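You operate a simulated robot arm through the tools that you are given. There is no shell and no other tool. Be economical: measure what you need, move in short steps, check, and stop when the job is done.

You run a simulated two-armed robot. Do the job below in one go: nothing can be reset, and whatever is moved stays where it is left.

JOB
Stack the white cap from the dispatch bench on top of the red cap. Then take the black tape roll on the dispatch bench and put it away on the shelf under the kit table. Then fetch the wiper block and set it on top of the brown small carton on the dispatch bench. Then put the buffing block on the divider board. Then shut the cream tray. Keep to this order. Set down upright: buffing block. The cream tray goes toward x +1.0, y +0.0, z +0.0 (a direction in the base frame), to its stop.

The check looks at the end state, three seconds after you hand in, the way a careful person would. Anything else that was tipped, shoved, dropped, spilled or broken makes it a failure. A push-on lid holds only when it is set on centred and level and pressed home; a screw cap is set on level and turned clockwise until tight.

ROBOT AND FRAMES
Two 7-joint arms with two-finger parallel grippers on one trunk, on a base that drives. Base frame: it is fixed to the floor where the robot stands at the start and does not move with it; the origin is under the middle of the robot, x ahead of it, y to its left, z up; the surface under the hand at the start is at about z = 78. Readings come in cm, degrees, newtons and seconds.
The left shoulder is at the start at [5, 16.8, 113.2], the right one opposite. With the tool pointing down near the work surface each hand reaches from about 10 to 66 cm from the robot's upright axis, wherever it stands, measured 20 degrees to its own side. Places, roughly: black tape roll (3x3x3 cm) [90, -30, 80]; buffing block [75, 75, 75]; cap [75, 0, 75]; cream tray [190, -330, 80]; divider board [75, 50, 75]; shelf under the kit table [210, -810, 40]; small carton [100, 25, 75]; wiper block [100, -25, 75]. Payload 1.57 kg a hand.
The tool frame of a hand sits at the grasp point between the pads (the TCP): z along the fingers, y along the line on which they close. The tips reach 3 cm beyond it. The gripper opens to 8 cm. The fingers are 1.7 cm wide and 1.2 cm thick; the gripper's body (4 by 8.2 cm) begins 8 cm behind the TCP.
Orientation is that of the tool frame in the base frame, as a unit quaternion [x, y, z, w]. With the fingers straight down and closing along the base's y, the tool's x points along the base's -x, its y along +y and its z along -z.

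CONTROLS
- The arms move only by the tool nudge_tool. It takes "left_deltas", "right_deltas" or both (then of equal length, played together; a hand with none holds still); each is one flat list of numbers, 7 for each row, row after row: the shift along the base's x, y, z in cm, then the turn, a rotation vector about the base's x, y, z in degrees, then the gripper command, from -1 (fully open) to 1 (shut), values between in proportion. In form: [dx, dy, dz, rx, ry, rz, grip, dx, dy, dz, rx, ry, rz, grip, ...]. A call has 1 to 10 rows; each row shifts and turns the commanded pose from where the row before left it. Rows are played at 5 a second. More than 5 cm and 8.6 degrees between two rows, or a gripper value outside its range, and nothing of the call is played. A pose out of reach is approached as far as the arm can. The call stops where the force on the tool passes 40 N (or 10 N more than at its start, if that is more) or the arm is blocked; 0.2 s more then pass. The fingers move at their own pace (about 4.5 cm/s each) and stop on an object; they squeeze with about 24 N. The grip force told is the motor's: it shows also when the fingers shut on nothing. Time passes only in rows, and 0.2 s behind the last, so rows that do not move let the fingers close. The reply holds the time, the measured pose of the TCP, the force on the tool along the base axes, the opening and the grip force, in the units named above and with some noise, with the torque about the TCP (base axes, N m) and any sound that the robot's microphone picked up, and new pictures: "pictures" is both (left out), scene, wrist or none (wrist: the cameras of the hands that moved).
- Cameras (640 x 400 px; columns grow to the right, rows downward): "scene" is now at [12.85, 1.79, 134.72]; the picture's right is [0.22, -0.97, 0.00], its down [-0.51, -0.12, -0.85] and it looks along [0.83, 0.19, -0.53] (base axes); focal length 266 px, centre (320, 200). "left" rides on the left gripper at [7.2, 0.7, -12.2] in its tool frame; the picture's right is [-0.09, 1.00, 0.00], its down [-0.84, -0.08, -0.54] and it looks along [-0.54, -0.05, 0.84] (tool axes); focal length 238 px, centre (320, 200). "right" rides on the right gripper at [7.2, -0.7, -12.2] in its tool frame; the picture's right is [0.09, 1.00, 0.00], its down [-0.84, 0.08, -0.54] and it looks along [-0.54, 0.05, 0.84] (tool axes); focal length 238 px, centre (320, 200). There is no depth. A picture from a camera that has moved, and an enlarged one, comes with that camera's place and axes in the base frame and with its lens.
- raise_lower(by): slides the trunk up (or, below 0, down) by that many cm; the arms and the scene camera ride with it, the base frame stays. It gives what a move gives, with no picture.
- roll_base(legs): drives the robot by 1 to 6 legs, each [ahead, left, turn to the left] in cm, cm and degrees, along the robot's own axes; the way and the turn of a leg run together, so that a leg with both is an arc; at most 150 cm and 180 degrees a leg. The arms and the cameras ride along, it lands a little off, and it stops where it bumps. It gives what a move gives, and a new picture of the scene camera.
- head_to(pan, tilt): turns the head with the scene camera to pan (to the left, within 80 degrees either way) and tilt (down, from -29 to 69), counted from straight ahead of the robot. It gives what a move gives, and a new picture of the scene camera.
- enlarge(camera, box): a new picture of the part [left, top, right, bottom] of that camera's present view, enlarged. It takes no simulated time.
- hand_in(): hands the job in; it is judged then, once.

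Work in short steps. Places have to be worked out from the pictures, the camera data and where the tool is seen: move nearer, look again, correct. Check each grasp and each placing, and mend what went wrong. You have 165 turns and 260 pictures in all, those below and enlarged ones among them. Open the grippers and draw the arms clear of the work before you hand the job in, unless the task says otherwise; then end with one line.

The tools are called after "Request:" as name(argument=value, ...) on one line, values as JSON. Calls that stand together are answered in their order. nudge_tool: Moves the arms, as the interface text tells. Its arguments: {"type":"object","properties":{"left_deltas":{"type":"array","items":{"type":"number"}},"right_deltas":{"type":"array","items":{"type":"number"}},"pictures":{"type":"string","enum":["both","scene","wrist","none"]}},"required":[]} The other tools are called the same way: raise_lower (by) slides the trunk up or down; roll_base (legs) drives the base; head_to (pan, tilt) turns the head that bears the scene camera; enlarge (camera, box) takes an enlarged picture of a part of a camera's view; hand_in () hands the job in.

At the start:

```text
time_s: 0.0
left_ee_pos: [45.57, 26.79, 109.46]
left_tool_rot: [0.0, 1.0, 0.0, 0.001]
left_wrist_force: [-0.3, 1.1, -1.0]
left_moment: [0.02, -0.01, -0.01]
left_gripper_width: 7.96
left_finger_force: 0.0
right_ee_pos: [40.14, -8.92, 110.93]
right_tool_rot: [0.0, 1.0, 0.0, 0.0]
right_wrist_force: [0.2, -0.1, 0.0]
right_moment: [-0.03, -0.03, 0.01]
right_gripper_width: 8.01
right_finger_force: 0.0
trunk travel left (down, up): [-30.0, 14.3]
robot x, y, heading: [-0.15, 0.39, 0.0]
head pan, tilt: [13.0, 31.8]
```

scene: 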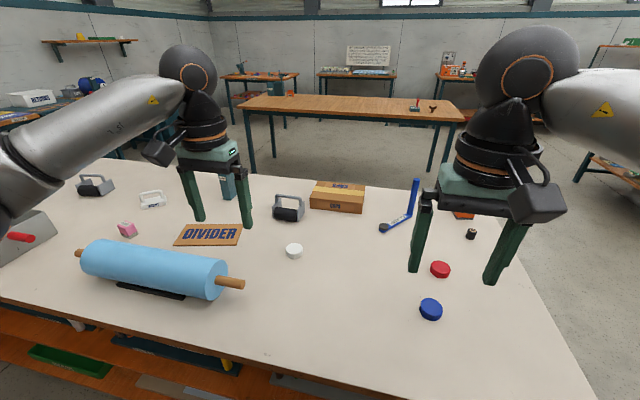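
right: 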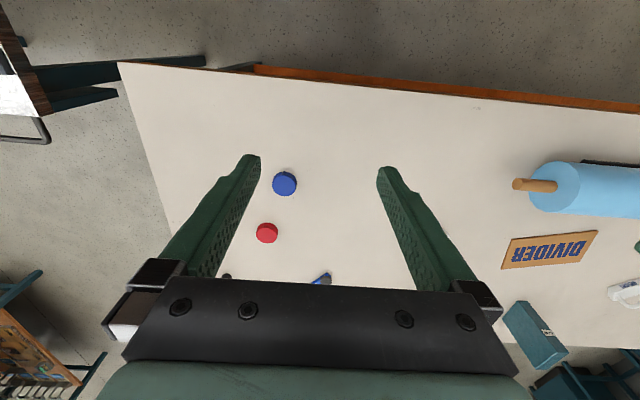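
left: 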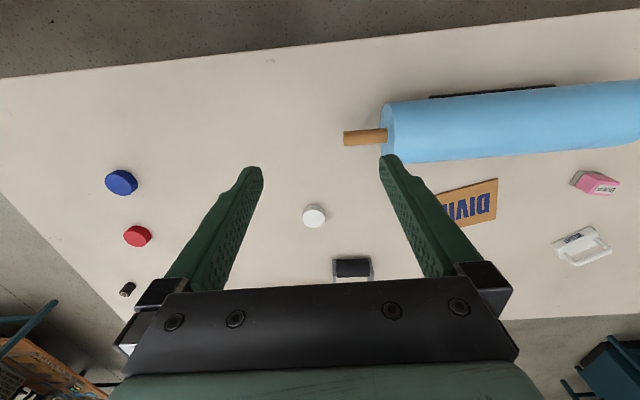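

I start with close looks at the bench to identify the objects.

Request:
enlarge(camera="scene", box=[260, 160, 500, 310])

Request:
enlarge(camera="scene", box=[60, 150, 300, 300])

```text
2.67 times, centred on (380, 235) of scene
camera zoom: at [12.85, 1.79, 134.72], right [0.22, -0.97, 0.0], down [-0.51, -0.12, -0.85], along [0.83, 0.19, -0.53], focal length 710 px, centre (160, 107)
```

zoom: 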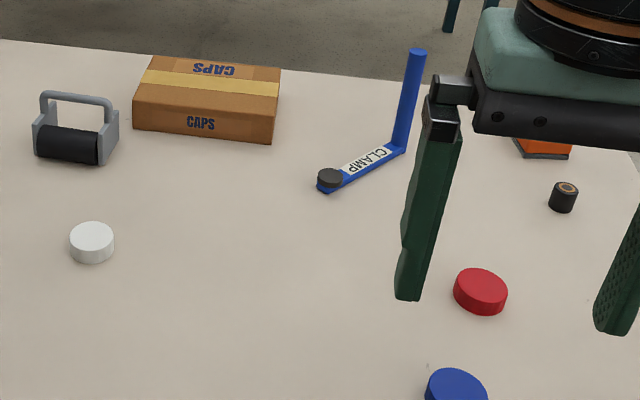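

```text
2.67 times, centred on (180, 225) of scene
camera zoom: at [12.85, 1.79, 134.72], right [0.22, -0.97, 0.0], down [-0.51, -0.12, -0.85], along [0.83, 0.19, -0.53], focal length 710 px, centre (693, 133)
```

zoom: 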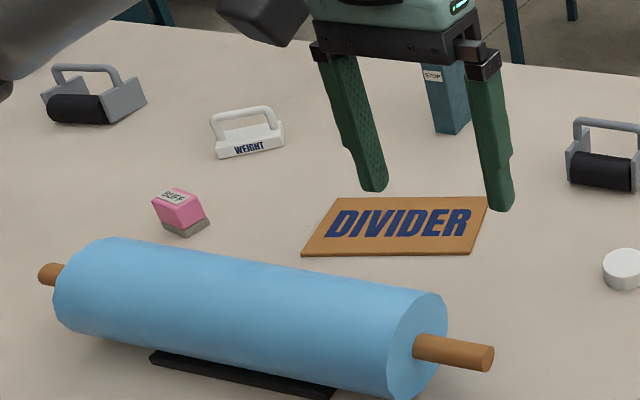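

Orange block on grey base at about [102,-31] is the wiper block; pink "BUFF" is the buffing block. I look down to see the bench edge and clearance ahead of the base.

Request:
head_to(pan=0, tilt=65)

Request:
head_to(pan=-50, tilt=35)

```text
time_s: 1.0
left_ee_pos: [45.59, 26.83, 109.39]
left_tool_rot: [0.0, 1.0, 0.0, 0.001]
left_wrist_force: [0.3, -0.1, 0.4]
left_moment: [-0.01, 0.02, -0.03]
left_gripper_width: 8.02
left_finger_force: 0.1
right_ee_pos: [40.15, -8.95, 110.95]
right_tool_rot: [0.0, 1.0, 0.001, 0.001]
right_wrist_force: [0.2, 0.0, 0.0]
right_moment: [0.0, 0.03, -0.01]
right_gripper_width: 7.99
right_finger_force: 0.1
trunk travel left (down, up): [-30.0, 14.3]
robot x, y, heading: [0.01, 0.26, 0.2]
head pan, tilt: [0.0, 65.0]
camera scene: at [10.18, -0.23, 130.25], right [0.0, -1.0, 0.0], down [-0.91, 0.0, -0.42], along [0.42, 0.0, -0.91], focal length 266 px, centre (320, 200)
```

scene: 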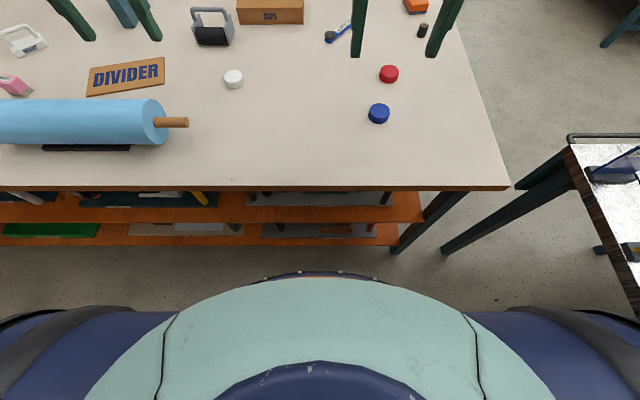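

```text
time_s: 2.2
left_ee_pos: [45.57, 26.82, 109.3]
left_tool_rot: [-0.002, 1.0, 0.0, 0.0]
left_wrist_force: [0.4, 0.2, 0.2]
left_moment: [0.01, 0.0, -0.02]
left_gripper_width: 8.0
left_finger_force: 0.1
right_ee_pos: [40.2, -9.0, 111.08]
right_tool_rot: [0.0, 1.0, 0.0, 0.0]
right_wrist_force: [-0.6, 0.2, -0.4]
right_moment: [0.02, 0.0, -0.02]
right_gripper_width: 8.0
right_finger_force: 0.1
trunk travel left (down, up): [-30.0, 14.3]
robot x, y, heading: [-0.35, -0.11, 0.1]
head pan, tilt: [-50.0, 35.0]
camera scene: at [9.77, -6.97, 134.22], right [-0.77, -0.64, 0.0], down [-0.37, 0.44, -0.82], along [0.53, -0.63, -0.57], focal length 266 px, centre (320, 200)
```

scene: 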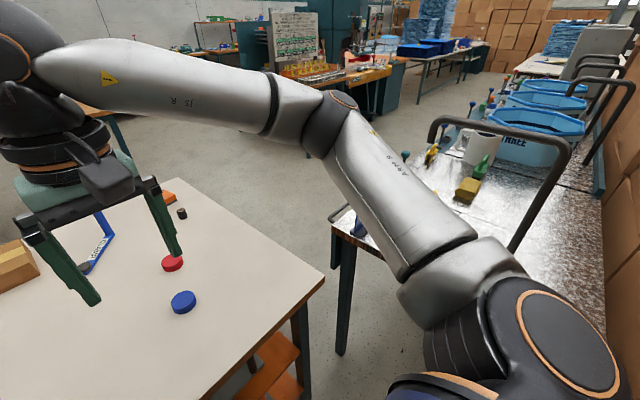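

Bench front edge is at x≈37, right end y≈-42, with a cart beyond. I drive a bit ahead and left so the right arm can reach the white cap.

Request:
head_to(pan=0, tilt=60)

Request:
roll_base(legs=[[6, 18, 0]])

```text
time_s: 3.4
left_ee_pos: [45.55, 26.93, 109.48]
left_tool_rot: [0.001, 1.0, 0.0, 0.001]
left_wrist_force: [-0.2, 0.0, -0.2]
left_moment: [0.0, -0.02, 0.03]
left_gripper_width: 8.01
left_finger_force: 0.0
right_ee_pos: [40.04, -8.88, 111.01]
right_tool_rot: [0.0, 1.0, 0.0, 0.0]
right_wrist_force: [0.3, -0.9, 0.0]
right_moment: [0.0, 0.0, 0.0]
right_gripper_width: 7.98
right_finger_force: 0.1
trunk travel left (down, up): [-30.0, 14.3]
robot x, y, heading: [0.35, -0.1, 0.2]
head pan, tilt: [0.0, 60.0]
camera scene: at [10.78, -0.24, 130.8], right [0.0, -1.0, 0.0], down [-0.87, 0.0, -0.5], along [0.5, 0.0, -0.87], focal length 266 px, centre (320, 200)
```

scene: 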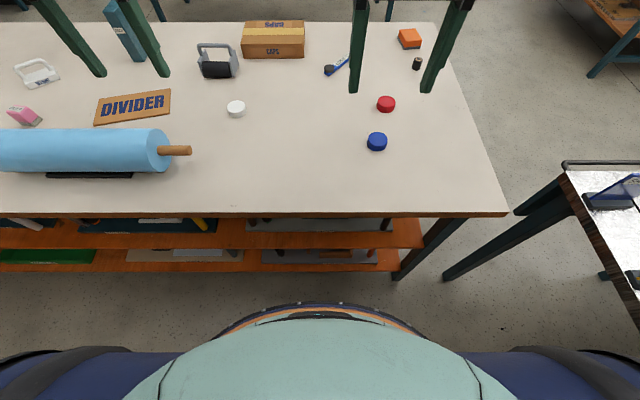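

```text
time_s: 5.5
left_ee_pos: [51.82, 44.15, 109.45]
left_tool_rot: [0.001, 1.0, 0.0, 0.001]
left_wrist_force: [0.3, 0.4, 0.4]
left_moment: [-0.01, 0.0, 0.0]
left_gripper_width: 7.99
left_finger_force: 0.0
right_ee_pos: [46.24, 8.49, 110.94]
right_tool_rot: [0.002, 1.0, 0.001, 0.0]
right_wrist_force: [-0.2, 0.4, -0.3]
right_moment: [-0.01, 0.0, -0.03]
right_gripper_width: 8.01
right_finger_force: 0.0
trunk travel left (down, up): [-30.0, 14.3]
robot x, y, heading: [6.35, 17.52, -0.3]
head pan, tilt: [0.0, 60.0]
camera scene: at [16.9, 17.23, 130.8], right [0.0, -1.0, 0.0], down [-0.87, 0.0, -0.5], along [0.5, 0.0, -0.87], focal length 266 px, centre (320, 200)
```

scene: 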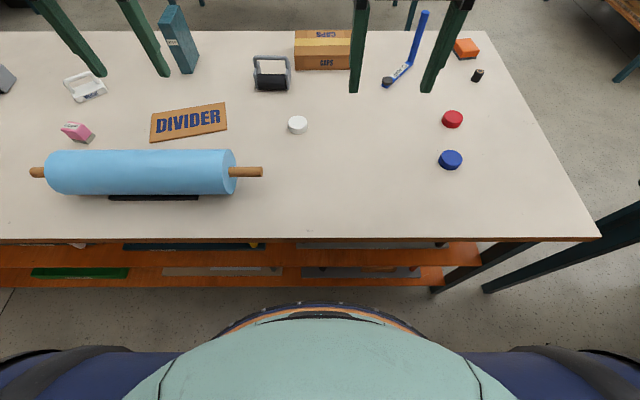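

Gap to the bench looks ~5 cm more; white cap ≈[69.3,23.3], red ≈[71.6,-18.6]. I go 4 cm further ahead.

Request:
roll_base(legs=[[3.5, 3, 0]])

```text
time_s: 6.5
left_ee_pos: [55.53, 47.27, 109.28]
left_tool_rot: [0.001, 1.0, 0.0, -0.001]
left_wrist_force: [-0.1, 0.6, -0.4]
left_moment: [0.0, 0.01, 0.02]
left_gripper_width: 7.99
left_finger_force: 0.0
right_ee_pos: [49.95, 11.48, 110.91]
right_tool_rot: [0.001, 1.0, 0.0, 0.001]
right_wrist_force: [0.9, -0.5, -0.5]
right_moment: [0.0, -0.04, 0.02]
right_gripper_width: 8.01
right_finger_force: 0.0
trunk travel left (down, up): [-30.0, 14.3]
robot x, y, heading: [9.44, 20.42, -0.4]
head pan, tilt: [0.0, 60.0]
camera scene: at [20.61, 20.28, 130.79], right [0.0, -1.0, 0.0], down [-0.87, 0.0, -0.5], along [0.5, 0.0, -0.87], focal length 266 px, centre (320, 200)
```

scene: 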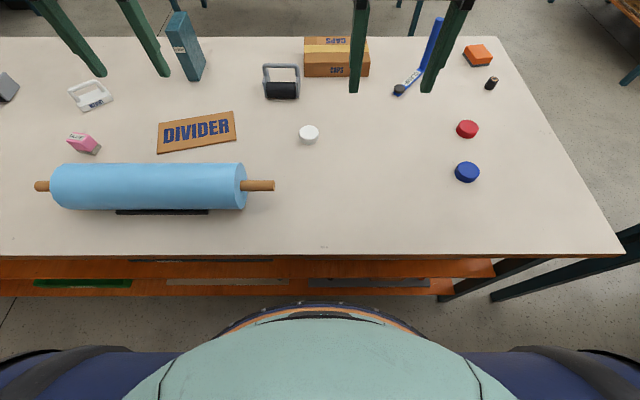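

Right hand goes to a hover over the white cap.

Request:
nudge_tool(right_deltas=[3.2, 2, -2.2, 0, 0, 0, -1, 3.2, 2, -2.2, 0, 0, 0, -1, 3.2, 2, -2.2, 0, 0, 0, -1, 3.2, 2, -2.2, 0, 0, 0, -1, 3.2, 2, -2.2, 0, 0, 0, -1, 3.2, 2, -2.2, 0, 0, 0, -1, 0, 0, 0, 0, 0, 0, -1])

```text
time_s: 8.1
left_ee_pos: [55.38, 47.27, 109.32]
left_tool_rot: [0.001, 1.0, -0.002, 0.001]
left_wrist_force: [-0.4, -0.1, 0.4]
left_moment: [-0.04, 0.02, 0.02]
left_gripper_width: 8.02
left_finger_force: 0.1
right_ee_pos: [67.35, 21.1, 97.46]
right_tool_rot: [0.001, 1.0, -0.001, 0.0]
right_wrist_force: [0.3, 0.5, 0.1]
right_moment: [0.0, -0.05, 0.0]
right_gripper_width: 7.99
right_finger_force: 0.1
right hand out of reach, approached as far as the arm can: row 6
trunk travel left (down, up): [-30.0, 14.3]
robot x, y, heading: [10.18, 20.79, -0.3]
head pan, tilt: [0.0, 60.0]
camera scene: at [20.47, 20.39, 130.81], right [0.0, -1.0, 0.0], down [-0.87, 0.0, -0.5], along [0.5, 0.0, -0.87], focal length 266 px, centre (320, 200)
camera right: at [60.12, 20.63, 109.59], right [-0.09, 1.0, 0.0], down [0.84, 0.08, 0.54], along [0.54, 0.05, -0.84], focal length 238 px, centre (320, 200)
```

scene: 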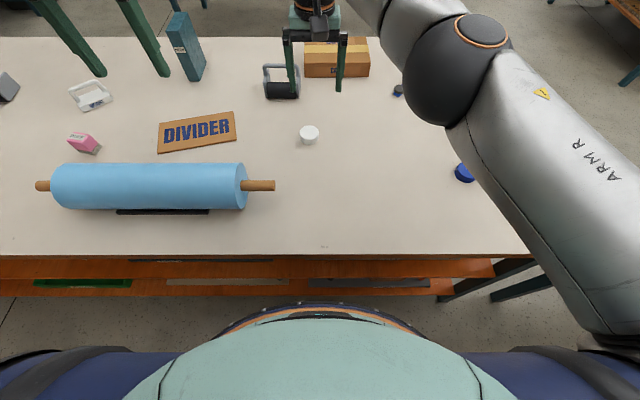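
right: 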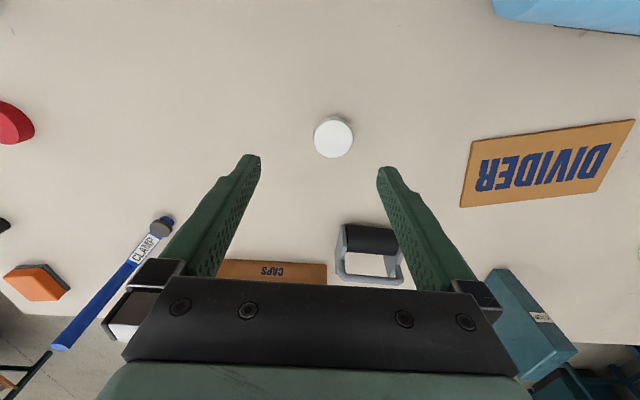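

Cap confirmed at ≈[69.4,23.2], but reach is marginal; I lower the trunk 8 cm and shift the base 6 cm left.

Request:
raise_lower(by=-8)

Request:
roll_base(legs=[[0, 5, 0]])

```text
time_s: 9.2
left_ee_pos: [55.4, 47.33, 101.44]
left_tool_rot: [0.002, 1.0, 0.0, 0.001]
left_wrist_force: [-0.2, 0.1, -0.2]
left_moment: [0.03, 0.0, -0.01]
left_gripper_width: 8.01
left_finger_force: 0.2
right_ee_pos: [67.24, 21.17, 89.54]
right_tool_rot: [0.002, 1.0, 0.0, 0.0]
right_wrist_force: [0.0, -0.5, 0.0]
right_moment: [0.0, 0.02, 0.0]
right_gripper_width: 7.98
right_finger_force: 0.2
trunk travel left (down, up): [-22.0, 22.3]
robot x, y, heading: [9.9, 20.03, 0.1]
head pan, tilt: [0.0, 60.0]
```

```text
time_s: 10.4
left_ee_pos: [55.44, 52.31, 101.32]
left_tool_rot: [0.001, 1.0, 0.0, 0.0]
left_wrist_force: [-1.1, 0.8, -0.9]
left_moment: [0.02, -0.02, -0.02]
left_gripper_width: 8.01
left_finger_force: 0.0
right_ee_pos: [67.34, 26.29, 89.48]
right_tool_rot: [0.001, 1.0, 0.0, -0.001]
right_wrist_force: [0.5, 0.2, 0.0]
right_moment: [0.0, -0.03, 0.01]
right_gripper_width: 8.0
right_finger_force: 0.0
trunk travel left (down, up): [-22.0, 22.3]
robot x, y, heading: [10.06, 25.08, -0.1]
head pan, tilt: [0.0, 60.0]
camera scene: at [20.57, 25.35, 122.8], right [0.0, -1.0, 0.0], down [-0.87, 0.0, -0.5], along [0.5, 0.0, -0.87], focal length 266 px, centre (320, 200)
```

scene: 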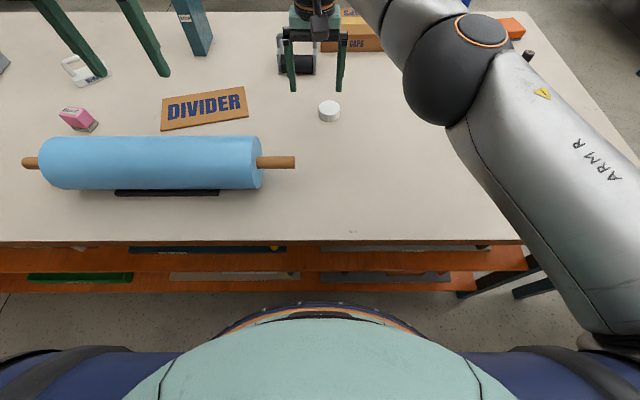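

Now centre over the cap and lower halfway.

Request:
nudge_tool(right_deltas=[1, -1.5, -1, 0, 0, 0, -1, 1, -1.6, -1, 0, 0, 0, -1, 0, 0, 0, 0, 0, 0, -1], pictures="wrist")

```text
time_s: 11.2
left_ee_pos: [55.43, 52.32, 101.45]
left_tool_rot: [0.002, 1.0, 0.0, 0.001]
left_wrist_force: [-0.1, 0.5, -1.1]
left_moment: [-0.01, -0.04, -0.02]
left_gripper_width: 8.02
left_finger_force: 0.1
right_ee_pos: [69.06, 22.72, 87.54]
right_tool_rot: [0.001, 1.0, 0.0, 0.001]
right_wrist_force: [0.0, -0.3, -0.3]
right_moment: [-0.03, -0.01, 0.02]
right_gripper_width: 7.99
right_finger_force: 0.0
right hand out of reach, approached as far as the arm can: row 2
trunk travel left (down, up): [-22.0, 22.3]
robot x, y, heading: [9.89, 25.76, -0.3]
head pan, tilt: [0.0, 60.0]
camera right: at [61.8, 22.2, 99.63], right [-0.09, 1.0, 0.0], down [0.84, 0.07, 0.54], along [0.54, 0.05, -0.84], focal length 238 px, centre (320, 200)
```

right: 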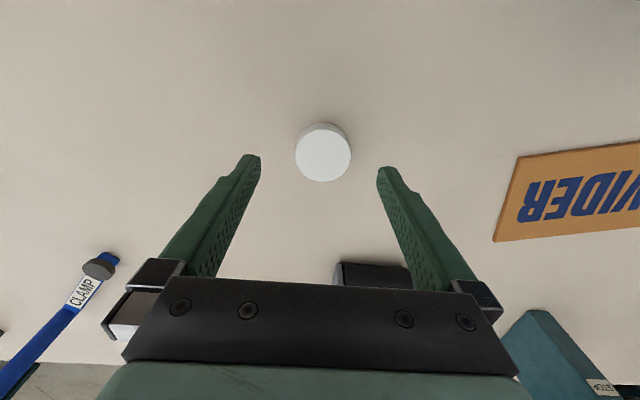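

Cap at ≈[69.6,23.3]; still at the reach edge, so I nudge the base a little ahead and left.

Request:
roll_base(legs=[[2, 5, 0]])

Request:
nudge_tool(right_deltas=[0, -2.5, 0, 0, 0, 0, -1, 0, -2.0, 0, 0, 0, 0, -1, 0, 0, 0, 0, 0, 0, -1], pictures="wrist")

```text
time_s: 12.3
left_ee_pos: [57.62, 57.39, 101.36]
left_tool_rot: [0.002, 1.0, 0.0, 0.001]
left_wrist_force: [-0.5, -0.1, 0.0]
left_moment: [0.0, -0.06, -0.01]
left_gripper_width: 7.97
left_finger_force: 0.0
right_ee_pos: [71.08, 28.0, 87.54]
right_tool_rot: [0.002, 1.0, -0.001, 0.0]
right_wrist_force: [-0.9, -0.2, -0.2]
right_moment: [-0.03, 0.02, -0.02]
right_gripper_width: 7.99
right_finger_force: 0.0
trunk travel left (down, up): [-22.0, 22.3]
robot x, y, heading: [11.72, 30.04, -0.2]
head pan, tilt: [0.0, 60.0]
camera scene: at [22.64, 30.34, 122.8], right [0.0, -1.0, 0.0], down [-0.87, 0.0, -0.5], along [0.5, 0.0, -0.87], focal length 266 px, centre (320, 200)
```

scene: 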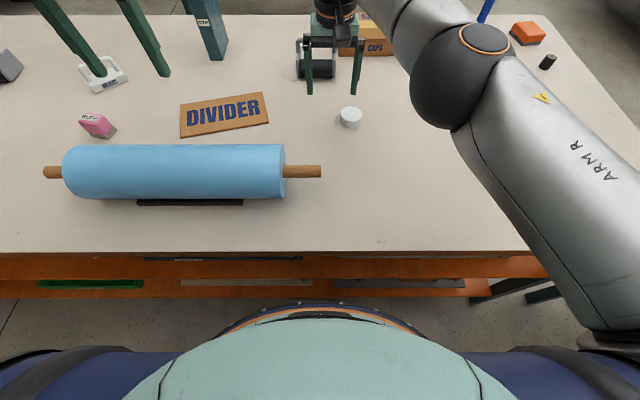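

```text
time_s: 13.1
left_ee_pos: [57.55, 57.31, 101.43]
left_tool_rot: [0.002, 1.0, 0.0, 0.001]
left_wrist_force: [0.4, 0.1, 0.3]
left_moment: [0.01, 0.02, -0.01]
left_gripper_width: 8.01
left_finger_force: 0.1
right_ee_pos: [71.02, 23.26, 87.45]
right_tool_rot: [0.001, 1.0, 0.0, 0.0]
right_wrist_force: [0.1, 1.0, 1.3]
right_moment: [-0.03, -0.01, 0.0]
right_gripper_width: 8.01
right_finger_force: 0.1
trunk travel left (down, up): [-22.0, 22.3]
robot x, y, heading: [11.75, 30.59, -0.1]
head pan, tilt: [0.0, 60.0]
camera right: at [63.88, 22.6, 99.55], right [-0.09, 1.0, 0.0], down [0.84, 0.07, 0.54], along [0.54, 0.05, -0.84], focal length 238 px, centre (320, 200)
```

right: 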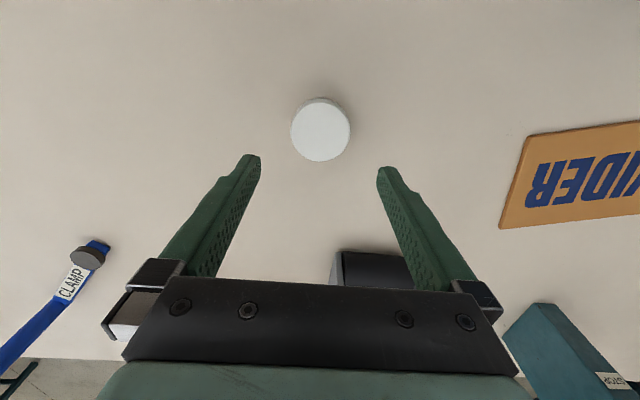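

Cap at [69.7,23.2]. I shift back 1.3 cm and descend to TCP z≈82, then look.

Request:
nudge_tool(right_deltas=[-1.3, 0, -1.5, 0, 0, 0, -1, 0, 0, -2, 0, 0, 0, -1, 0, 0, -1.9, 0, 0, 0, -1, 0, 0, 0, 0, 0, 0, -1], pictures="wrist")

```text
time_s: 14.1
left_ee_pos: [57.51, 57.16, 101.41]
left_tool_rot: [0.002, 1.0, 0.0, 0.001]
left_wrist_force: [-1.2, -0.6, 0.0]
left_moment: [0.0, 0.0, -0.02]
left_gripper_width: 7.98
left_finger_force: 0.0
right_ee_pos: [69.66, 23.41, 82.05]
right_tool_rot: [0.001, 1.0, -0.001, 0.0]
right_wrist_force: [-0.4, -0.2, -0.4]
right_moment: [-0.02, 0.01, 0.01]
right_gripper_width: 7.99
right_finger_force: 0.0
trunk travel left (down, up): [-22.0, 22.3]
robot x, y, heading: [11.82, 30.21, -0.1]
head pan, tilt: [0.0, 60.0]
camera right: at [62.5, 22.7, 94.18], right [-0.09, 1.0, 0.0], down [0.84, 0.07, 0.54], along [0.54, 0.05, -0.84], focal length 238 px, centre (320, 200)
```

right: 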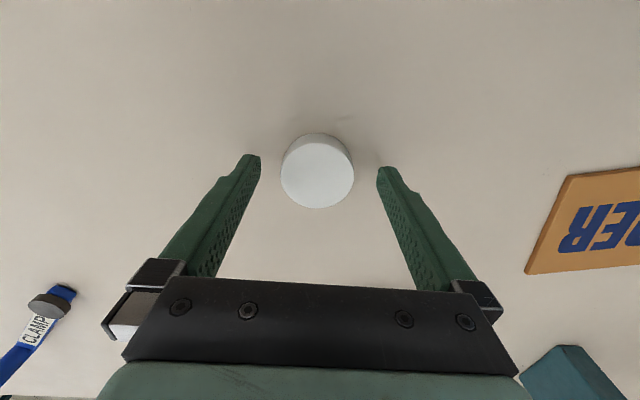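

Cap centre ≈[69.45,23.15], about 4.9 cm across. Small correction, lower 0.4, and close.

Request:
nudge_tool(right_deltas=[-0.2, -0.25, -0.3, 0, 0, 0, -1, 0, 0, 0, 0, 0, 0, 1, 0, 0, 0, 0, 0, 0, 1, 0, 0, 0, 0, 0, 0, 1, 0, 0, 0, 0, 0, 0, 1], pictures="wrist")

```text
time_s: 15.3
left_ee_pos: [57.5, 57.23, 101.37]
left_tool_rot: [0.002, 1.0, 0.001, 0.001]
left_wrist_force: [0.1, 0.0, 0.1]
left_moment: [0.01, 0.01, 0.02]
left_gripper_width: 7.98
left_finger_force: 0.1
right_ee_pos: [69.32, 23.07, 81.75]
right_tool_rot: [0.002, 1.0, 0.0, 0.0]
right_wrist_force: [0.0, 0.4, 0.6]
right_moment: [0.0, -0.02, 0.04]
right_gripper_width: 4.78
right_finger_force: 24.3
trunk travel left (down, up): [-22.0, 22.3]
robot x, y, heading: [11.8, 30.39, -0.1]
head pan, tilt: [0.0, 60.0]
camera right: at [62.25, 22.44, 93.91], right [-0.09, 1.0, 0.0], down [0.84, 0.07, 0.54], along [0.54, 0.05, -0.84], focal length 238 px, centre (320, 200)
```

right: 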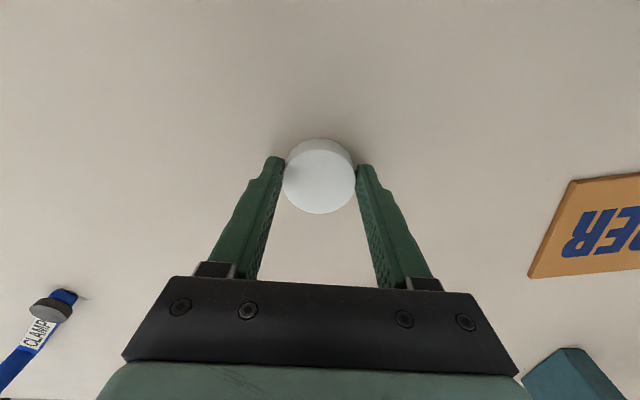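

Grasped at 4.78 cm. Lift 11 cm, then drive the base 30 cm to the right.

Request:
nudge_tool(right_deltas=[0, 0, 2, 0, 0, 0, 1, 0, 0, 4, 0, 0, 0, 1, -1, 0, 4, 0, 0, 0, 1, -1, 0, 2, 0, 0, 0, 1], pictures="wrist")

Request:
roll_base(legs=[[0, -30, 0]])

```text
time_s: 16.3
left_ee_pos: [57.57, 57.29, 101.43]
left_tool_rot: [0.002, 1.0, 0.0, 0.001]
left_wrist_force: [-0.5, 0.2, 0.0]
left_moment: [0.0, 0.02, 0.02]
left_gripper_width: 8.03
left_finger_force: 0.0
right_ee_pos: [67.59, 23.03, 93.95]
right_tool_rot: [0.002, 1.0, 0.0, 0.001]
right_wrist_force: [0.0, 0.5, 0.3]
right_moment: [-0.01, 0.01, 0.01]
right_gripper_width: 4.78
right_finger_force: 24.0
trunk travel left (down, up): [-22.0, 22.3]
robot x, y, heading: [12.0, 30.69, -0.2]
head pan, tilt: [0.0, 60.0]
camera right: at [60.29, 22.47, 106.07], right [-0.09, 1.0, 0.0], down [0.84, 0.07, 0.54], along [0.54, 0.05, -0.84], focal length 238 px, centre (320, 200)
```

right: 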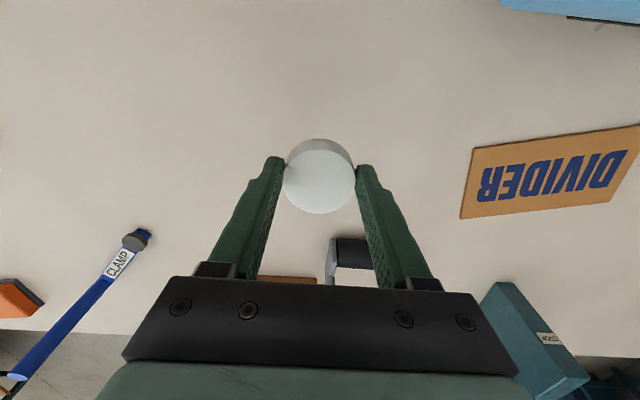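

```text
time_s: 19.5
left_ee_pos: [57.51, 27.52, 101.34]
left_tool_rot: [0.001, 1.0, 0.0, -0.001]
left_wrist_force: [0.3, 0.0, -0.6]
left_moment: [0.0, 0.0, 0.0]
left_gripper_width: 7.99
left_finger_force: 0.1
right_ee_pos: [67.28, -6.61, 93.83]
right_tool_rot: [0.001, 1.0, 0.0, 0.001]
right_wrist_force: [-0.1, 0.0, 0.6]
right_moment: [0.0, 0.02, 0.02]
right_gripper_width: 4.77
right_finger_force: 23.6
trunk travel left (down, up): [-22.0, 22.3]
robot x, y, heading: [11.68, 1.07, -0.2]
head pan, tilt: [0.0, 60.0]
camera scene: at [22.54, 0.52, 122.8], right [0.0, -1.0, 0.0], down [-0.87, 0.0, -0.5], along [0.5, 0.0, -0.87], focal length 266 px, centre (320, 200)
```

scene: 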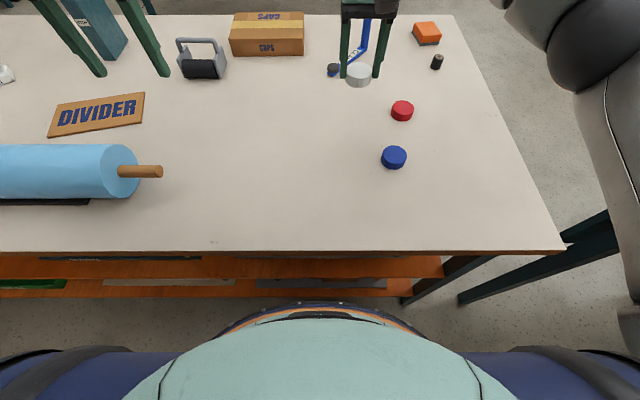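

Next I move over toward the red cap, staying high and short in x so the wrist camera sees the red cap beyond.

Request:
nudge_tool(right_deltas=[-1, -4, 0, 0, 0, 0, 1, -1, -4, 0, 0, 0, 0, 1, -2, -4, 0, 0, 0, 0, 1, 0, 0, 0, 0, 0, 0, 1], pictures="both")

Request:
enlarge(camera="scene", box=[320, 60, 480, 160])

```text
time_s: 20.5
left_ee_pos: [57.49, 27.46, 101.38]
left_tool_rot: [0.0, 1.0, 0.0, 0.0]
left_wrist_force: [-0.5, -0.9, 0.8]
left_moment: [0.0, -0.01, -0.03]
left_gripper_width: 7.97
left_finger_force: 0.2
right_ee_pos: [63.47, -18.65, 94.03]
right_tool_rot: [0.001, 1.0, 0.0, 0.0]
right_wrist_force: [0.1, 0.7, 0.3]
right_moment: [0.0, -0.04, -0.04]
right_gripper_width: 4.8
right_finger_force: 24.1
trunk travel left (down, up): [-22.0, 22.3]
robot x, y, heading: [11.98, 0.87, -0.0]
head pan, tilt: [0.0, 60.0]
camera scene: at [22.54, 0.54, 122.8], right [0.0, -1.0, 0.0], down [-0.87, 0.0, -0.5], along [0.5, 0.0, -0.87], focal length 266 px, centre (320, 200)
camera right: at [56.37, -19.31, 106.14], right [-0.09, 1.0, 0.0], down [0.84, 0.08, 0.54], along [0.54, 0.05, -0.84], focal length 238 px, centre (320, 200)
```

scene: 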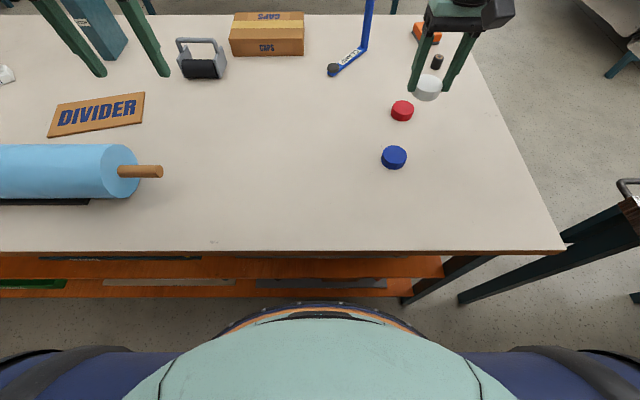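
right: 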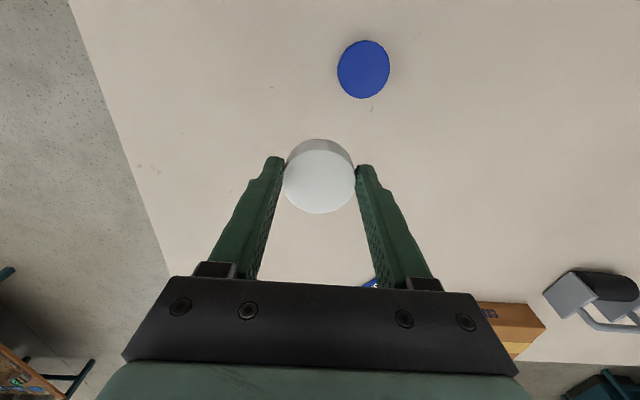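

```text
4.00 times, centred on (400, 110) of scene
camera zoom: at [22.54, 0.54, 122.8], right [0.0, -1.0, 0.0], down [-0.87, 0.0, -0.5], along [0.5, 0.0, -0.87], focal length 1065 px, centre (0, 560)
```

zoom: 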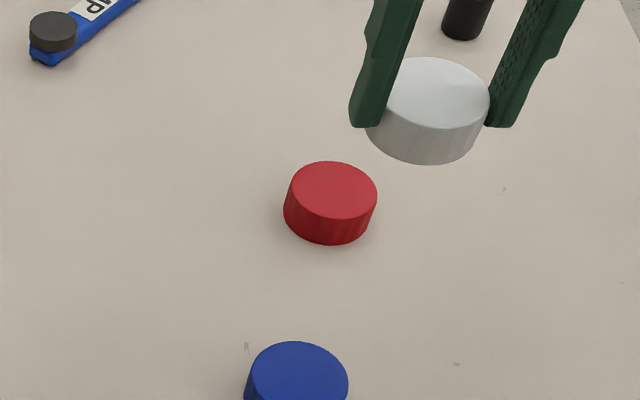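

Red cap ≈[71.6,-18.7] from the scene. I take a cross-check from the wrist camera with the hand slightly to the left of it.

Request:
nudge_tool(right_deltas=[2.7, 2, 0, 0, 0, 0, 1, 2.7, 2, 0, 0, 0, 0, 1, 2.6, 2, 0, 0, 0, 0, 1, 0, 0, 0, 0, 0, 0, 1], pictures="wrist")

Request:
enlarge(camera="right", box=[220, 80, 380, 180])

```text
time_s: 21.5
left_ee_pos: [57.37, 27.47, 101.37]
left_tool_rot: [0.0, 1.0, 0.0, 0.001]
left_wrist_force: [-0.7, -0.4, 0.1]
left_moment: [0.03, -0.02, 0.01]
left_gripper_width: 8.02
left_finger_force: 0.1
right_ee_pos: [71.66, -12.86, 93.79]
right_tool_rot: [0.0, 1.0, 0.001, 0.001]
right_wrist_force: [0.1, 0.9, -0.5]
right_moment: [0.01, 0.04, 0.03]
right_gripper_width: 4.83
right_finger_force: 24.4
trunk travel left (down, up): [-22.0, 22.3]
robot x, y, heading: [11.84, 0.88, 0.1]
head pan, tilt: [0.0, 60.0]
camera right: at [64.38, -13.47, 105.8], right [-0.09, 1.0, 0.0], down [0.84, 0.08, 0.54], along [0.54, 0.05, -0.84], focal length 238 px, centre (320, 200)
```

right: 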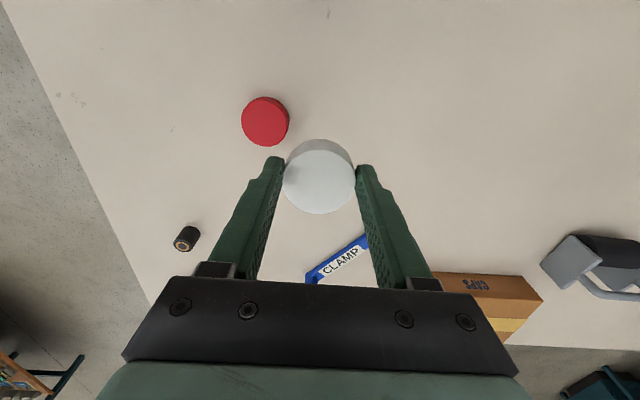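

```text
4.00 times, centred on (300, 130) of right
camera zoom: at [64.38, -13.47, 105.8], right [-0.09, 1.0, 0.0], down [0.84, 0.08, 0.54], along [0.54, 0.05, -0.84], focal length 953 px, centre (400, 480)
```

zoom: 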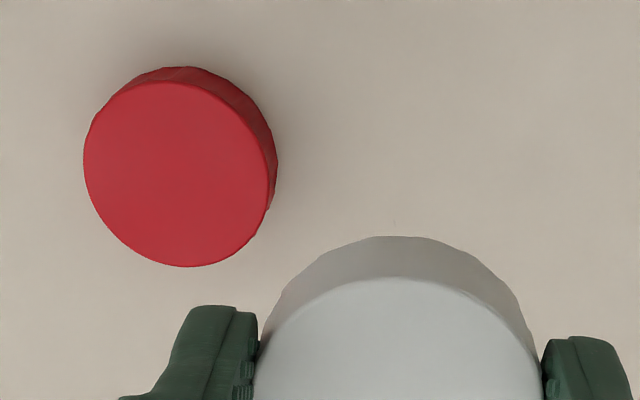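

Both agree: red at ≈[71.7,-18.75]. I move above and descend to ~1 cm above contact.

Request:
nudge_tool(right_deltas=[0.1, -3, 0, 0, 0, 0, 1, 0.1, -2.9, 0, 0, 0, 0, 1, 0, 0, -4, 0, 0, 0, 1, 0, 0, -4.2, 0, 0, 0, 1, 0, 0, 0, 0, 0, 0, 1], pictures="both")

Request:
enlarge(camera="scene", box=[320, 60, 480, 160])

```text
time_s: 22.7
left_ee_pos: [57.51, 27.45, 101.33]
left_tool_rot: [0.001, 1.0, 0.0, 0.0]
left_wrist_force: [-0.1, 0.2, 0.1]
left_moment: [-0.01, -0.03, -0.02]
left_gripper_width: 7.99
left_finger_force: 0.1
right_ee_pos: [71.63, -18.68, 85.57]
right_tool_rot: [0.002, 1.0, 0.001, 0.0]
right_wrist_force: [-0.4, 0.0, -0.5]
right_moment: [0.0, 0.0, -0.06]
right_gripper_width: 4.78
right_finger_force: 23.8
trunk travel left (down, up): [-22.0, 22.3]
robot x, y, heading: [11.8, 0.92, 0.4]
head pan, tilt: [0.0, 60.0]
camera scene: at [22.53, 0.53, 122.8], right [0.0, -1.0, 0.0], down [-0.87, 0.0, -0.5], along [0.5, 0.0, -0.87], focal length 266 px, centre (320, 200)
camera right: at [64.51, -19.32, 97.65], right [-0.09, 1.0, 0.0], down [0.84, 0.07, 0.54], along [0.54, 0.05, -0.84], focal length 238 px, centre (320, 200)
```

scene: 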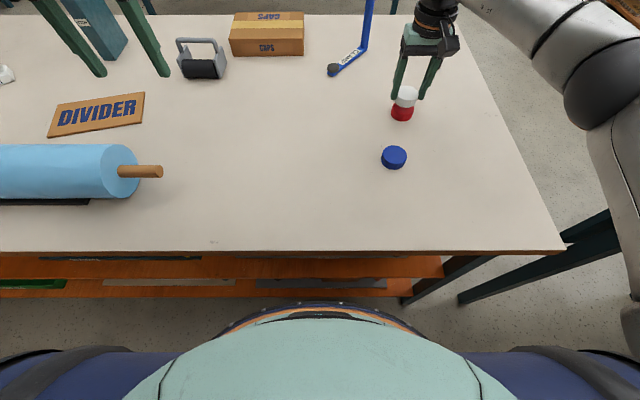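
right: 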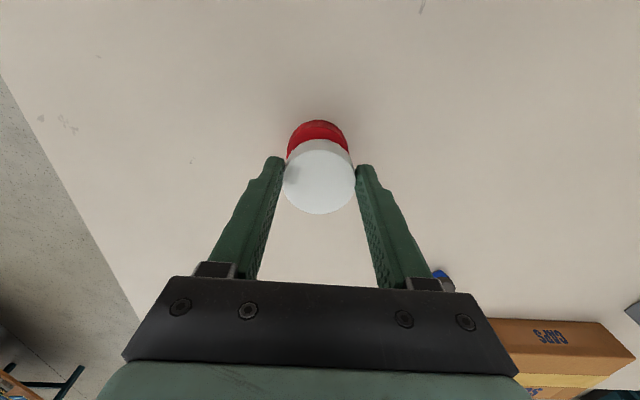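

```text
4.00 times, centred on (400, 110) of scene
camera zoom: at [22.53, 0.53, 122.8], right [0.0, -1.0, 0.0], down [-0.87, 0.0, -0.5], along [0.5, 0.0, -0.87], focal length 1065 px, centre (0, 560)
```

zoom: 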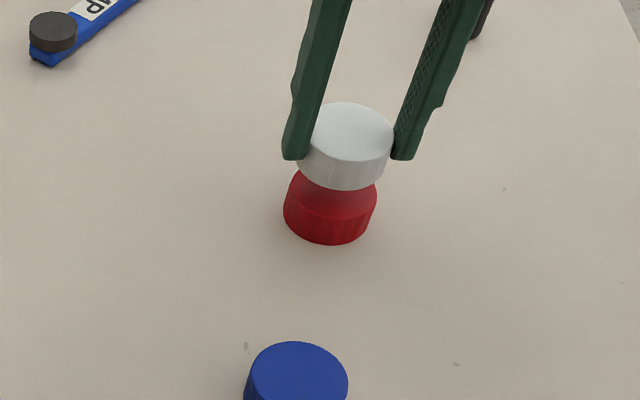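

Alignment is within ~0.2 cm. I lower in small steps toward contact.

Request:
nudge_tool(right_deltas=[0, -0.1, -0.6, 0, 0, 0, 1, 0, 0, -0.5, 0, 0, 0, 1, 0, 0, -0.4, 0, 0, 0, 1, 0, 0, 0, 0, 0, 0, 1], pictures="wrist")

Request:
enlarge(camera="scene", box=[360, 75, 440, 125])

```text
time_s: 23.7
left_ee_pos: [57.45, 27.56, 101.33]
left_tool_rot: [0.001, 1.0, 0.0, 0.0]
left_wrist_force: [0.1, 0.2, -0.1]
left_moment: [-0.02, 0.02, 0.03]
left_gripper_width: 8.03
left_finger_force: 0.0
right_ee_pos: [71.65, -18.65, 84.22]
right_tool_rot: [0.002, 1.0, 0.0, 0.001]
right_wrist_force: [0.3, 0.1, 0.0]
right_moment: [0.0, -0.01, -0.01]
right_gripper_width: 4.79
right_finger_force: 23.5
trunk travel left (down, up): [-22.0, 22.3]
robot x, y, heading: [12.11, 0.51, -0.3]
head pan, tilt: [0.0, 60.0]
camera right: at [64.49, -19.37, 96.31], right [-0.09, 1.0, 0.0], down [0.84, 0.07, 0.54], along [0.54, 0.05, -0.84], focal length 238 px, centre (320, 200)
```

right: 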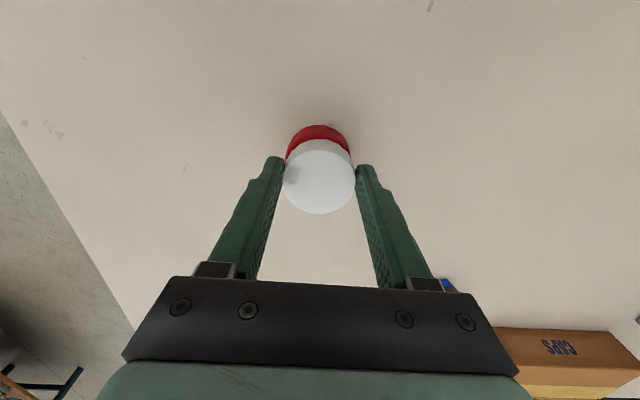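

```text
8.00 times, centred on (400, 100) of scene
camera zoom: at [22.54, 0.53, 122.8], right [0.0, -1.0, 0.0], down [-0.87, 0.0, -0.5], along [0.5, 0.0, -0.87], focal length 2129 px, centre (-320, 1000)
```

zoom: 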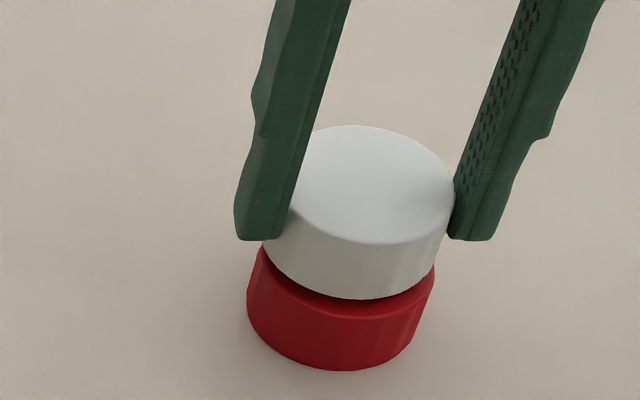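

Still a small gap, well aligned. Lower a bit more until a contact force shows.

Request:
nudge_tool(right_deltas=[0, 0, -0.2, 0, 0, 0, 1, 0, 0, -0.2, 0, 0, 0, 1, 0, 0, 0, 0, 0, 0, 1], pictures="none")

Request:
nudge_tool(right_deltas=[0, 0, -0.15, 0, 0, 0, 1, 0, 0, 0, 0, 0, 0, 1], pictures="none")

Request:
enlarge(camera="scene", box=[360, 75, 440, 125])

```text
time_s: 24.5
left_ee_pos: [57.46, 27.46, 101.39]
left_tool_rot: [0.001, 1.0, 0.001, 0.0]
left_wrist_force: [-0.7, -0.1, 0.1]
left_moment: [0.0, 0.0, -0.01]
left_gripper_width: 8.0
left_finger_force: 0.1
right_ee_pos: [71.69, -18.65, 83.91]
right_tool_rot: [0.002, 1.0, 0.0, 0.0]
right_wrist_force: [0.8, -0.4, 0.0]
right_moment: [0.01, 0.03, 0.0]
right_gripper_width: 4.81
right_finger_force: 23.5
trunk travel left (down, up): [-22.0, 22.3]
robot x, y, heading: [11.7, 0.7, -0.0]
head pan, tilt: [0.0, 60.0]
```

```text
time_s: 25.1
left_ee_pos: [57.3, 27.52, 101.38]
left_tool_rot: [0.001, 1.0, 0.001, 0.001]
left_wrist_force: [0.3, 0.7, 0.2]
left_moment: [0.02, 0.02, -0.01]
left_gripper_width: 7.98
left_finger_force: 0.1
right_ee_pos: [71.77, -18.59, 83.85]
right_tool_rot: [0.001, 1.0, 0.001, 0.001]
right_wrist_force: [-0.9, -0.5, 5.3]
right_moment: [-0.01, 0.02, -0.02]
right_gripper_width: 4.8
right_finger_force: 24.1
trunk travel left (down, up): [-22.0, 22.3]
robot x, y, heading: [11.92, 1.01, 0.0]
head pan, tilt: [0.0, 60.0]
```

```text
8.00 times, centred on (400, 100) of scene
camera zoom: at [22.48, 0.54, 122.81], right [0.0, -1.0, 0.0], down [-0.87, 0.0, -0.5], along [0.5, 0.0, -0.87], focal length 2129 px, centre (-320, 1000)
```

zoom: 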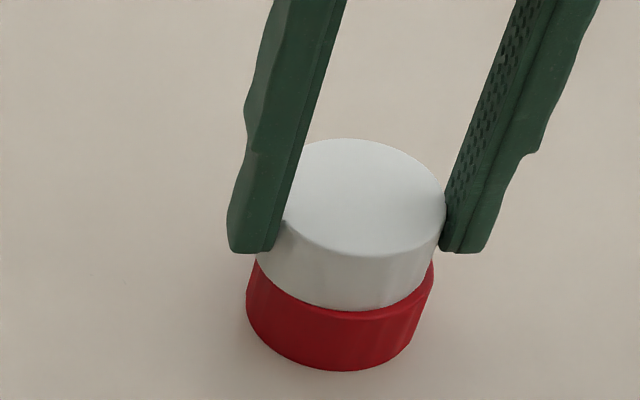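

Contact at 5 N and level. Open and lift straight up.

Request:
nudge_tool(right_deltas=[0, 0, 0, 0, 0, 0, 0.2, 0, 0, 0, 0, 0, 0, -0.3, 0, 0, 0, 0, 0, 0, -1, 0, 0, 2, 0, 0, 0, -1, 0, 0, 4, 0, 0, 0, -1, 0, 0, 4, 0, 0, 0, -1, -4, 0, 2, 0, 0, 0, -1], pictures="none")

Request:
enlarge(camera="scene", box=[360, 75, 440, 125])

```text
time_s: 26.7
left_ee_pos: [57.43, 27.43, 101.41]
left_tool_rot: [0.001, 1.0, 0.001, 0.001]
left_wrist_force: [0.4, -0.8, 0.8]
left_moment: [0.02, 0.03, 0.01]
left_gripper_width: 7.97
left_finger_force: 0.0
right_ee_pos: [67.43, -18.89, 95.75]
right_tool_rot: [0.002, 1.0, 0.0, 0.001]
right_wrist_force: [-0.3, 0.1, -0.1]
right_moment: [-0.01, -0.03, 0.0]
right_gripper_width: 8.01
right_finger_force: 0.0
trunk travel left (down, up): [-22.0, 22.3]
robot x, y, heading: [11.61, 0.69, -0.0]
head pan, tilt: [0.0, 60.0]
```

```text
8.00 times, centred on (400, 100) of scene
camera zoom: at [22.5, 0.51, 122.8], right [0.0, -1.0, 0.0], down [-0.87, 0.0, -0.5], along [0.5, 0.0, -0.87], focal length 2129 px, centre (-320, 1000)
```

zoom: 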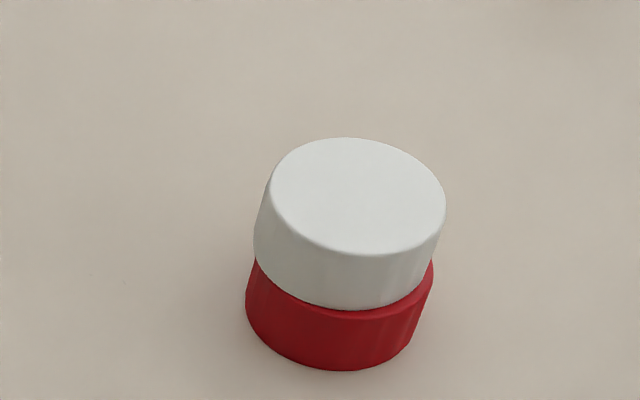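

Stack is good. The tape roll is out of reach from here, so I survey the surroundings for a driving route.

Request:
head_to(pan=-80, tilt=30)

Request:
head_to(pan=75, tilt=25)

Request:
head_to(pan=0, tilt=15)

```text
time_s: 28.2
left_ee_pos: [57.37, 27.59, 101.44]
left_tool_rot: [0.0, 1.0, 0.0, 0.0]
left_wrist_force: [0.6, 0.1, -0.2]
left_moment: [0.0, -0.01, 0.01]
left_gripper_width: 8.03
left_finger_force: 0.0
right_ee_pos: [67.37, -18.78, 95.71]
right_tool_rot: [0.001, 1.0, 0.0, 0.0]
right_wrist_force: [0.0, 0.1, 0.7]
right_moment: [0.0, 0.01, 0.03]
right_gripper_width: 8.0
right_finger_force: 0.1
trunk travel left (down, up): [-22.0, 22.3]
robot x, y, heading: [11.88, 0.88, -0.2]
head pan, tilt: [-80.0, 30.0]
camera scene: at [17.42, -8.36, 127.01], right [-0.99, -0.17, 0.0], down [-0.09, 0.49, -0.87], along [0.15, -0.85, -0.5], focal length 266 px, centre (320, 200)
```

scene: 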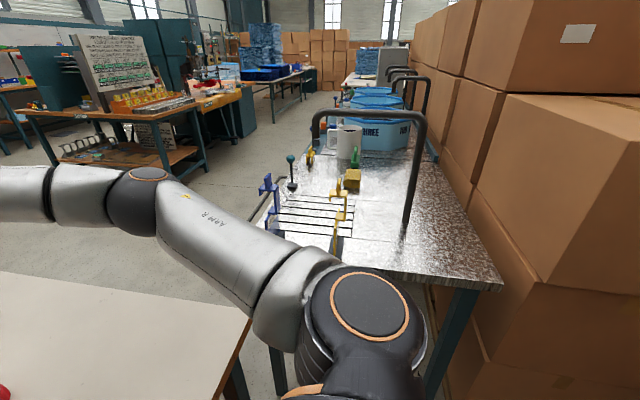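

```text
time_s: 30.6
left_ee_pos: [57.37, 27.57, 101.4]
left_tool_rot: [0.001, 1.0, 0.0, 0.0]
left_wrist_force: [0.3, -0.3, 0.5]
left_moment: [0.01, 0.0, 0.02]
left_gripper_width: 7.97
left_finger_force: 0.1
right_ee_pos: [67.36, -18.83, 95.79]
right_tool_rot: [0.001, 1.0, -0.001, 0.0]
right_wrist_force: [0.9, 0.3, -0.9]
right_moment: [0.03, -0.03, 0.03]
right_gripper_width: 8.02
right_finger_force: 0.0
trunk travel left (down, up): [-22.0, 22.3]
robot x, y, heading: [12.01, 1.05, -0.1]
head pan, tilt: [75.0, 25.0]
camera scene: at [18.28, 9.44, 127.8], right [0.97, -0.26, 0.0], down [-0.11, -0.41, -0.91], along [0.24, 0.87, -0.42], focal length 266 px, centre (320, 200)
```

scene: 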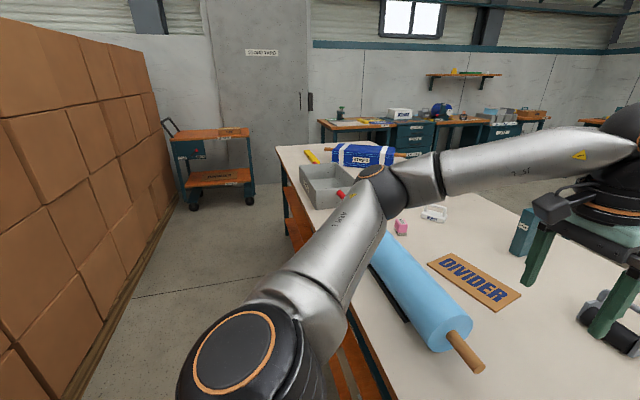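

```text
time_s: 32.1
left_ee_pos: [57.41, 27.56, 101.36]
left_tool_rot: [0.001, 1.0, 0.001, 0.0]
left_wrist_force: [-0.5, 0.1, 0.1]
left_moment: [-0.02, 0.01, -0.02]
left_gripper_width: 8.01
left_finger_force: 0.0
right_ee_pos: [67.34, -18.89, 95.64]
right_tool_rot: [0.001, 1.0, -0.001, -0.001]
right_wrist_force: [-0.2, 0.0, 0.0]
right_moment: [-0.01, 0.0, 0.01]
right_gripper_width: 7.96
right_finger_force: 0.1
trunk travel left (down, up): [-22.0, 22.3]
robot x, y, heading: [11.77, 0.96, -0.1]
head pan, tilt: [0.0, 15.0]
camera scene: at [25.21, 0.53, 129.43], right [0.0, -1.0, 0.0], down [-0.26, 0.0, -0.97], along [0.97, 0.0, -0.26], focal length 266 px, centre (320, 200)
```

scene: 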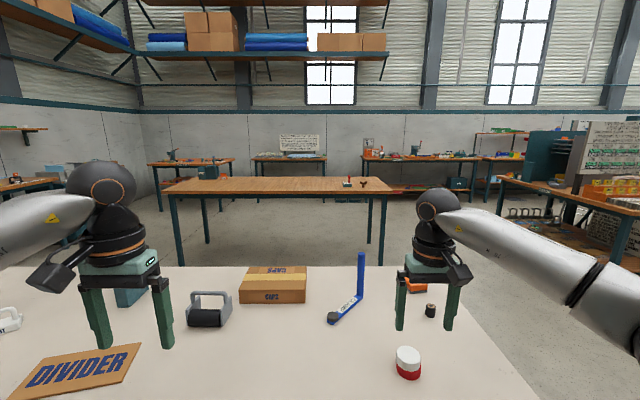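

The robot is in an aisle closed at the right by a steel table; the exit is at the bench's left end (y≈213). I raise the trunk and tuck the arms before driving.

Request:
raise_lower(by=18)

Request:
nudge_tool(right_deltas=[-4.5, 0.5, 0, 0, 0, 0, -1, -4.5, 0.5, 0, 0, 0, 0, -1, -4.5, 0.5, 0, 0, 0, 0, -1, -4.5, 0.5, 0, 0, 0, 0, -1, -4.5, 0.5, 0, 0, 0, 0, -1, -4.5, 0.5, 0, 0, 0, 0, -1], left_deltas=[-3, -0.5, 0, 0, 0, 0, -1, -3, -0.5, 0, 0, 0, 0, -1, -3, -0.5, 0, 0, 0, 0, -1, -3, -0.5, 0, 0, 0, 0, -1, -3, -0.5, 0, 0, 0, 0, -1, -3, -0.5, 0, 0, 0, 0, -1], pictures="none")

Request:
head_to(pan=60, tilt=25)

```text
time_s: 34.1
left_ee_pos: [57.34, 27.45, 119.41]
left_tool_rot: [0.001, 1.0, 0.0, -0.001]
left_wrist_force: [0.4, 0.5, 0.8]
left_moment: [0.03, 0.0, 0.01]
left_gripper_width: 7.99
left_finger_force: 0.1
right_ee_pos: [67.39, -18.68, 113.68]
right_tool_rot: [0.001, 1.0, 0.0, -0.001]
right_wrist_force: [0.3, -0.7, -0.1]
right_moment: [-0.02, -0.01, 0.0]
right_gripper_width: 8.01
right_finger_force: 0.1
trunk travel left (down, up): [-40.0, 4.3]
robot x, y, heading: [11.88, 0.93, 0.1]
head pan, tilt: [0.0, 15.0]
```

```text
time_s: 35.5
left_ee_pos: [39.51, 24.91, 119.15]
left_tool_rot: [0.001, 1.0, 0.0, 0.001]
left_wrist_force: [0.7, -0.9, -1.1]
left_moment: [0.02, 0.01, 0.0]
left_gripper_width: 8.0
left_finger_force: 0.1
right_ee_pos: [40.41, -15.91, 113.85]
right_tool_rot: [0.001, 1.0, 0.0, 0.001]
right_wrist_force: [0.3, -0.2, -0.4]
right_moment: [-0.02, 0.01, -0.02]
right_gripper_width: 7.99
right_finger_force: 0.1
trunk travel left (down, up): [-40.0, 4.3]
robot x, y, heading: [11.55, 0.54, -0.4]
head pan, tilt: [0.0, 15.0]
```

```text
time_s: 36.8
left_ee_pos: [39.62, 24.92, 119.12]
left_tool_rot: [0.001, 1.0, 0.0, 0.001]
left_wrist_force: [0.9, -1.3, 0.2]
left_moment: [0.01, 0.03, 0.01]
left_gripper_width: 8.02
left_finger_force: 0.1
right_ee_pos: [40.48, -16.06, 113.79]
right_tool_rot: [0.001, 1.0, 0.0, 0.0]
right_wrist_force: [0.4, 0.3, -0.8]
right_moment: [0.0, 0.01, 0.01]
right_gripper_width: 8.0
right_finger_force: 0.2
trunk travel left (down, up): [-40.0, 4.3]
robot x, y, heading: [11.39, 1.13, 0.0]
head pan, tilt: [60.0, 25.0]
camera scene: at [20.5, 8.51, 145.81], right [0.86, -0.5, 0.0], down [-0.21, -0.37, -0.91], along [0.46, 0.78, -0.42], focal length 266 px, centre (320, 200)
```

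scene: 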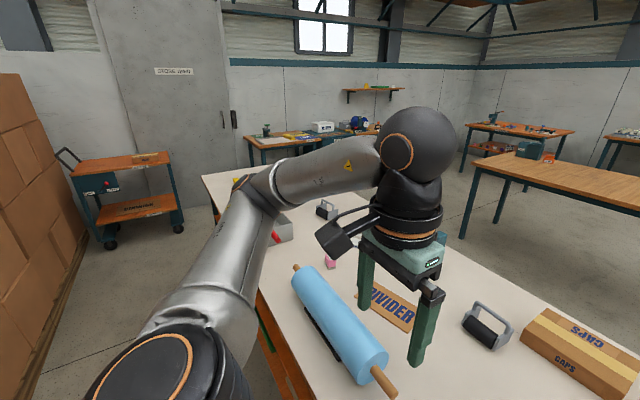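

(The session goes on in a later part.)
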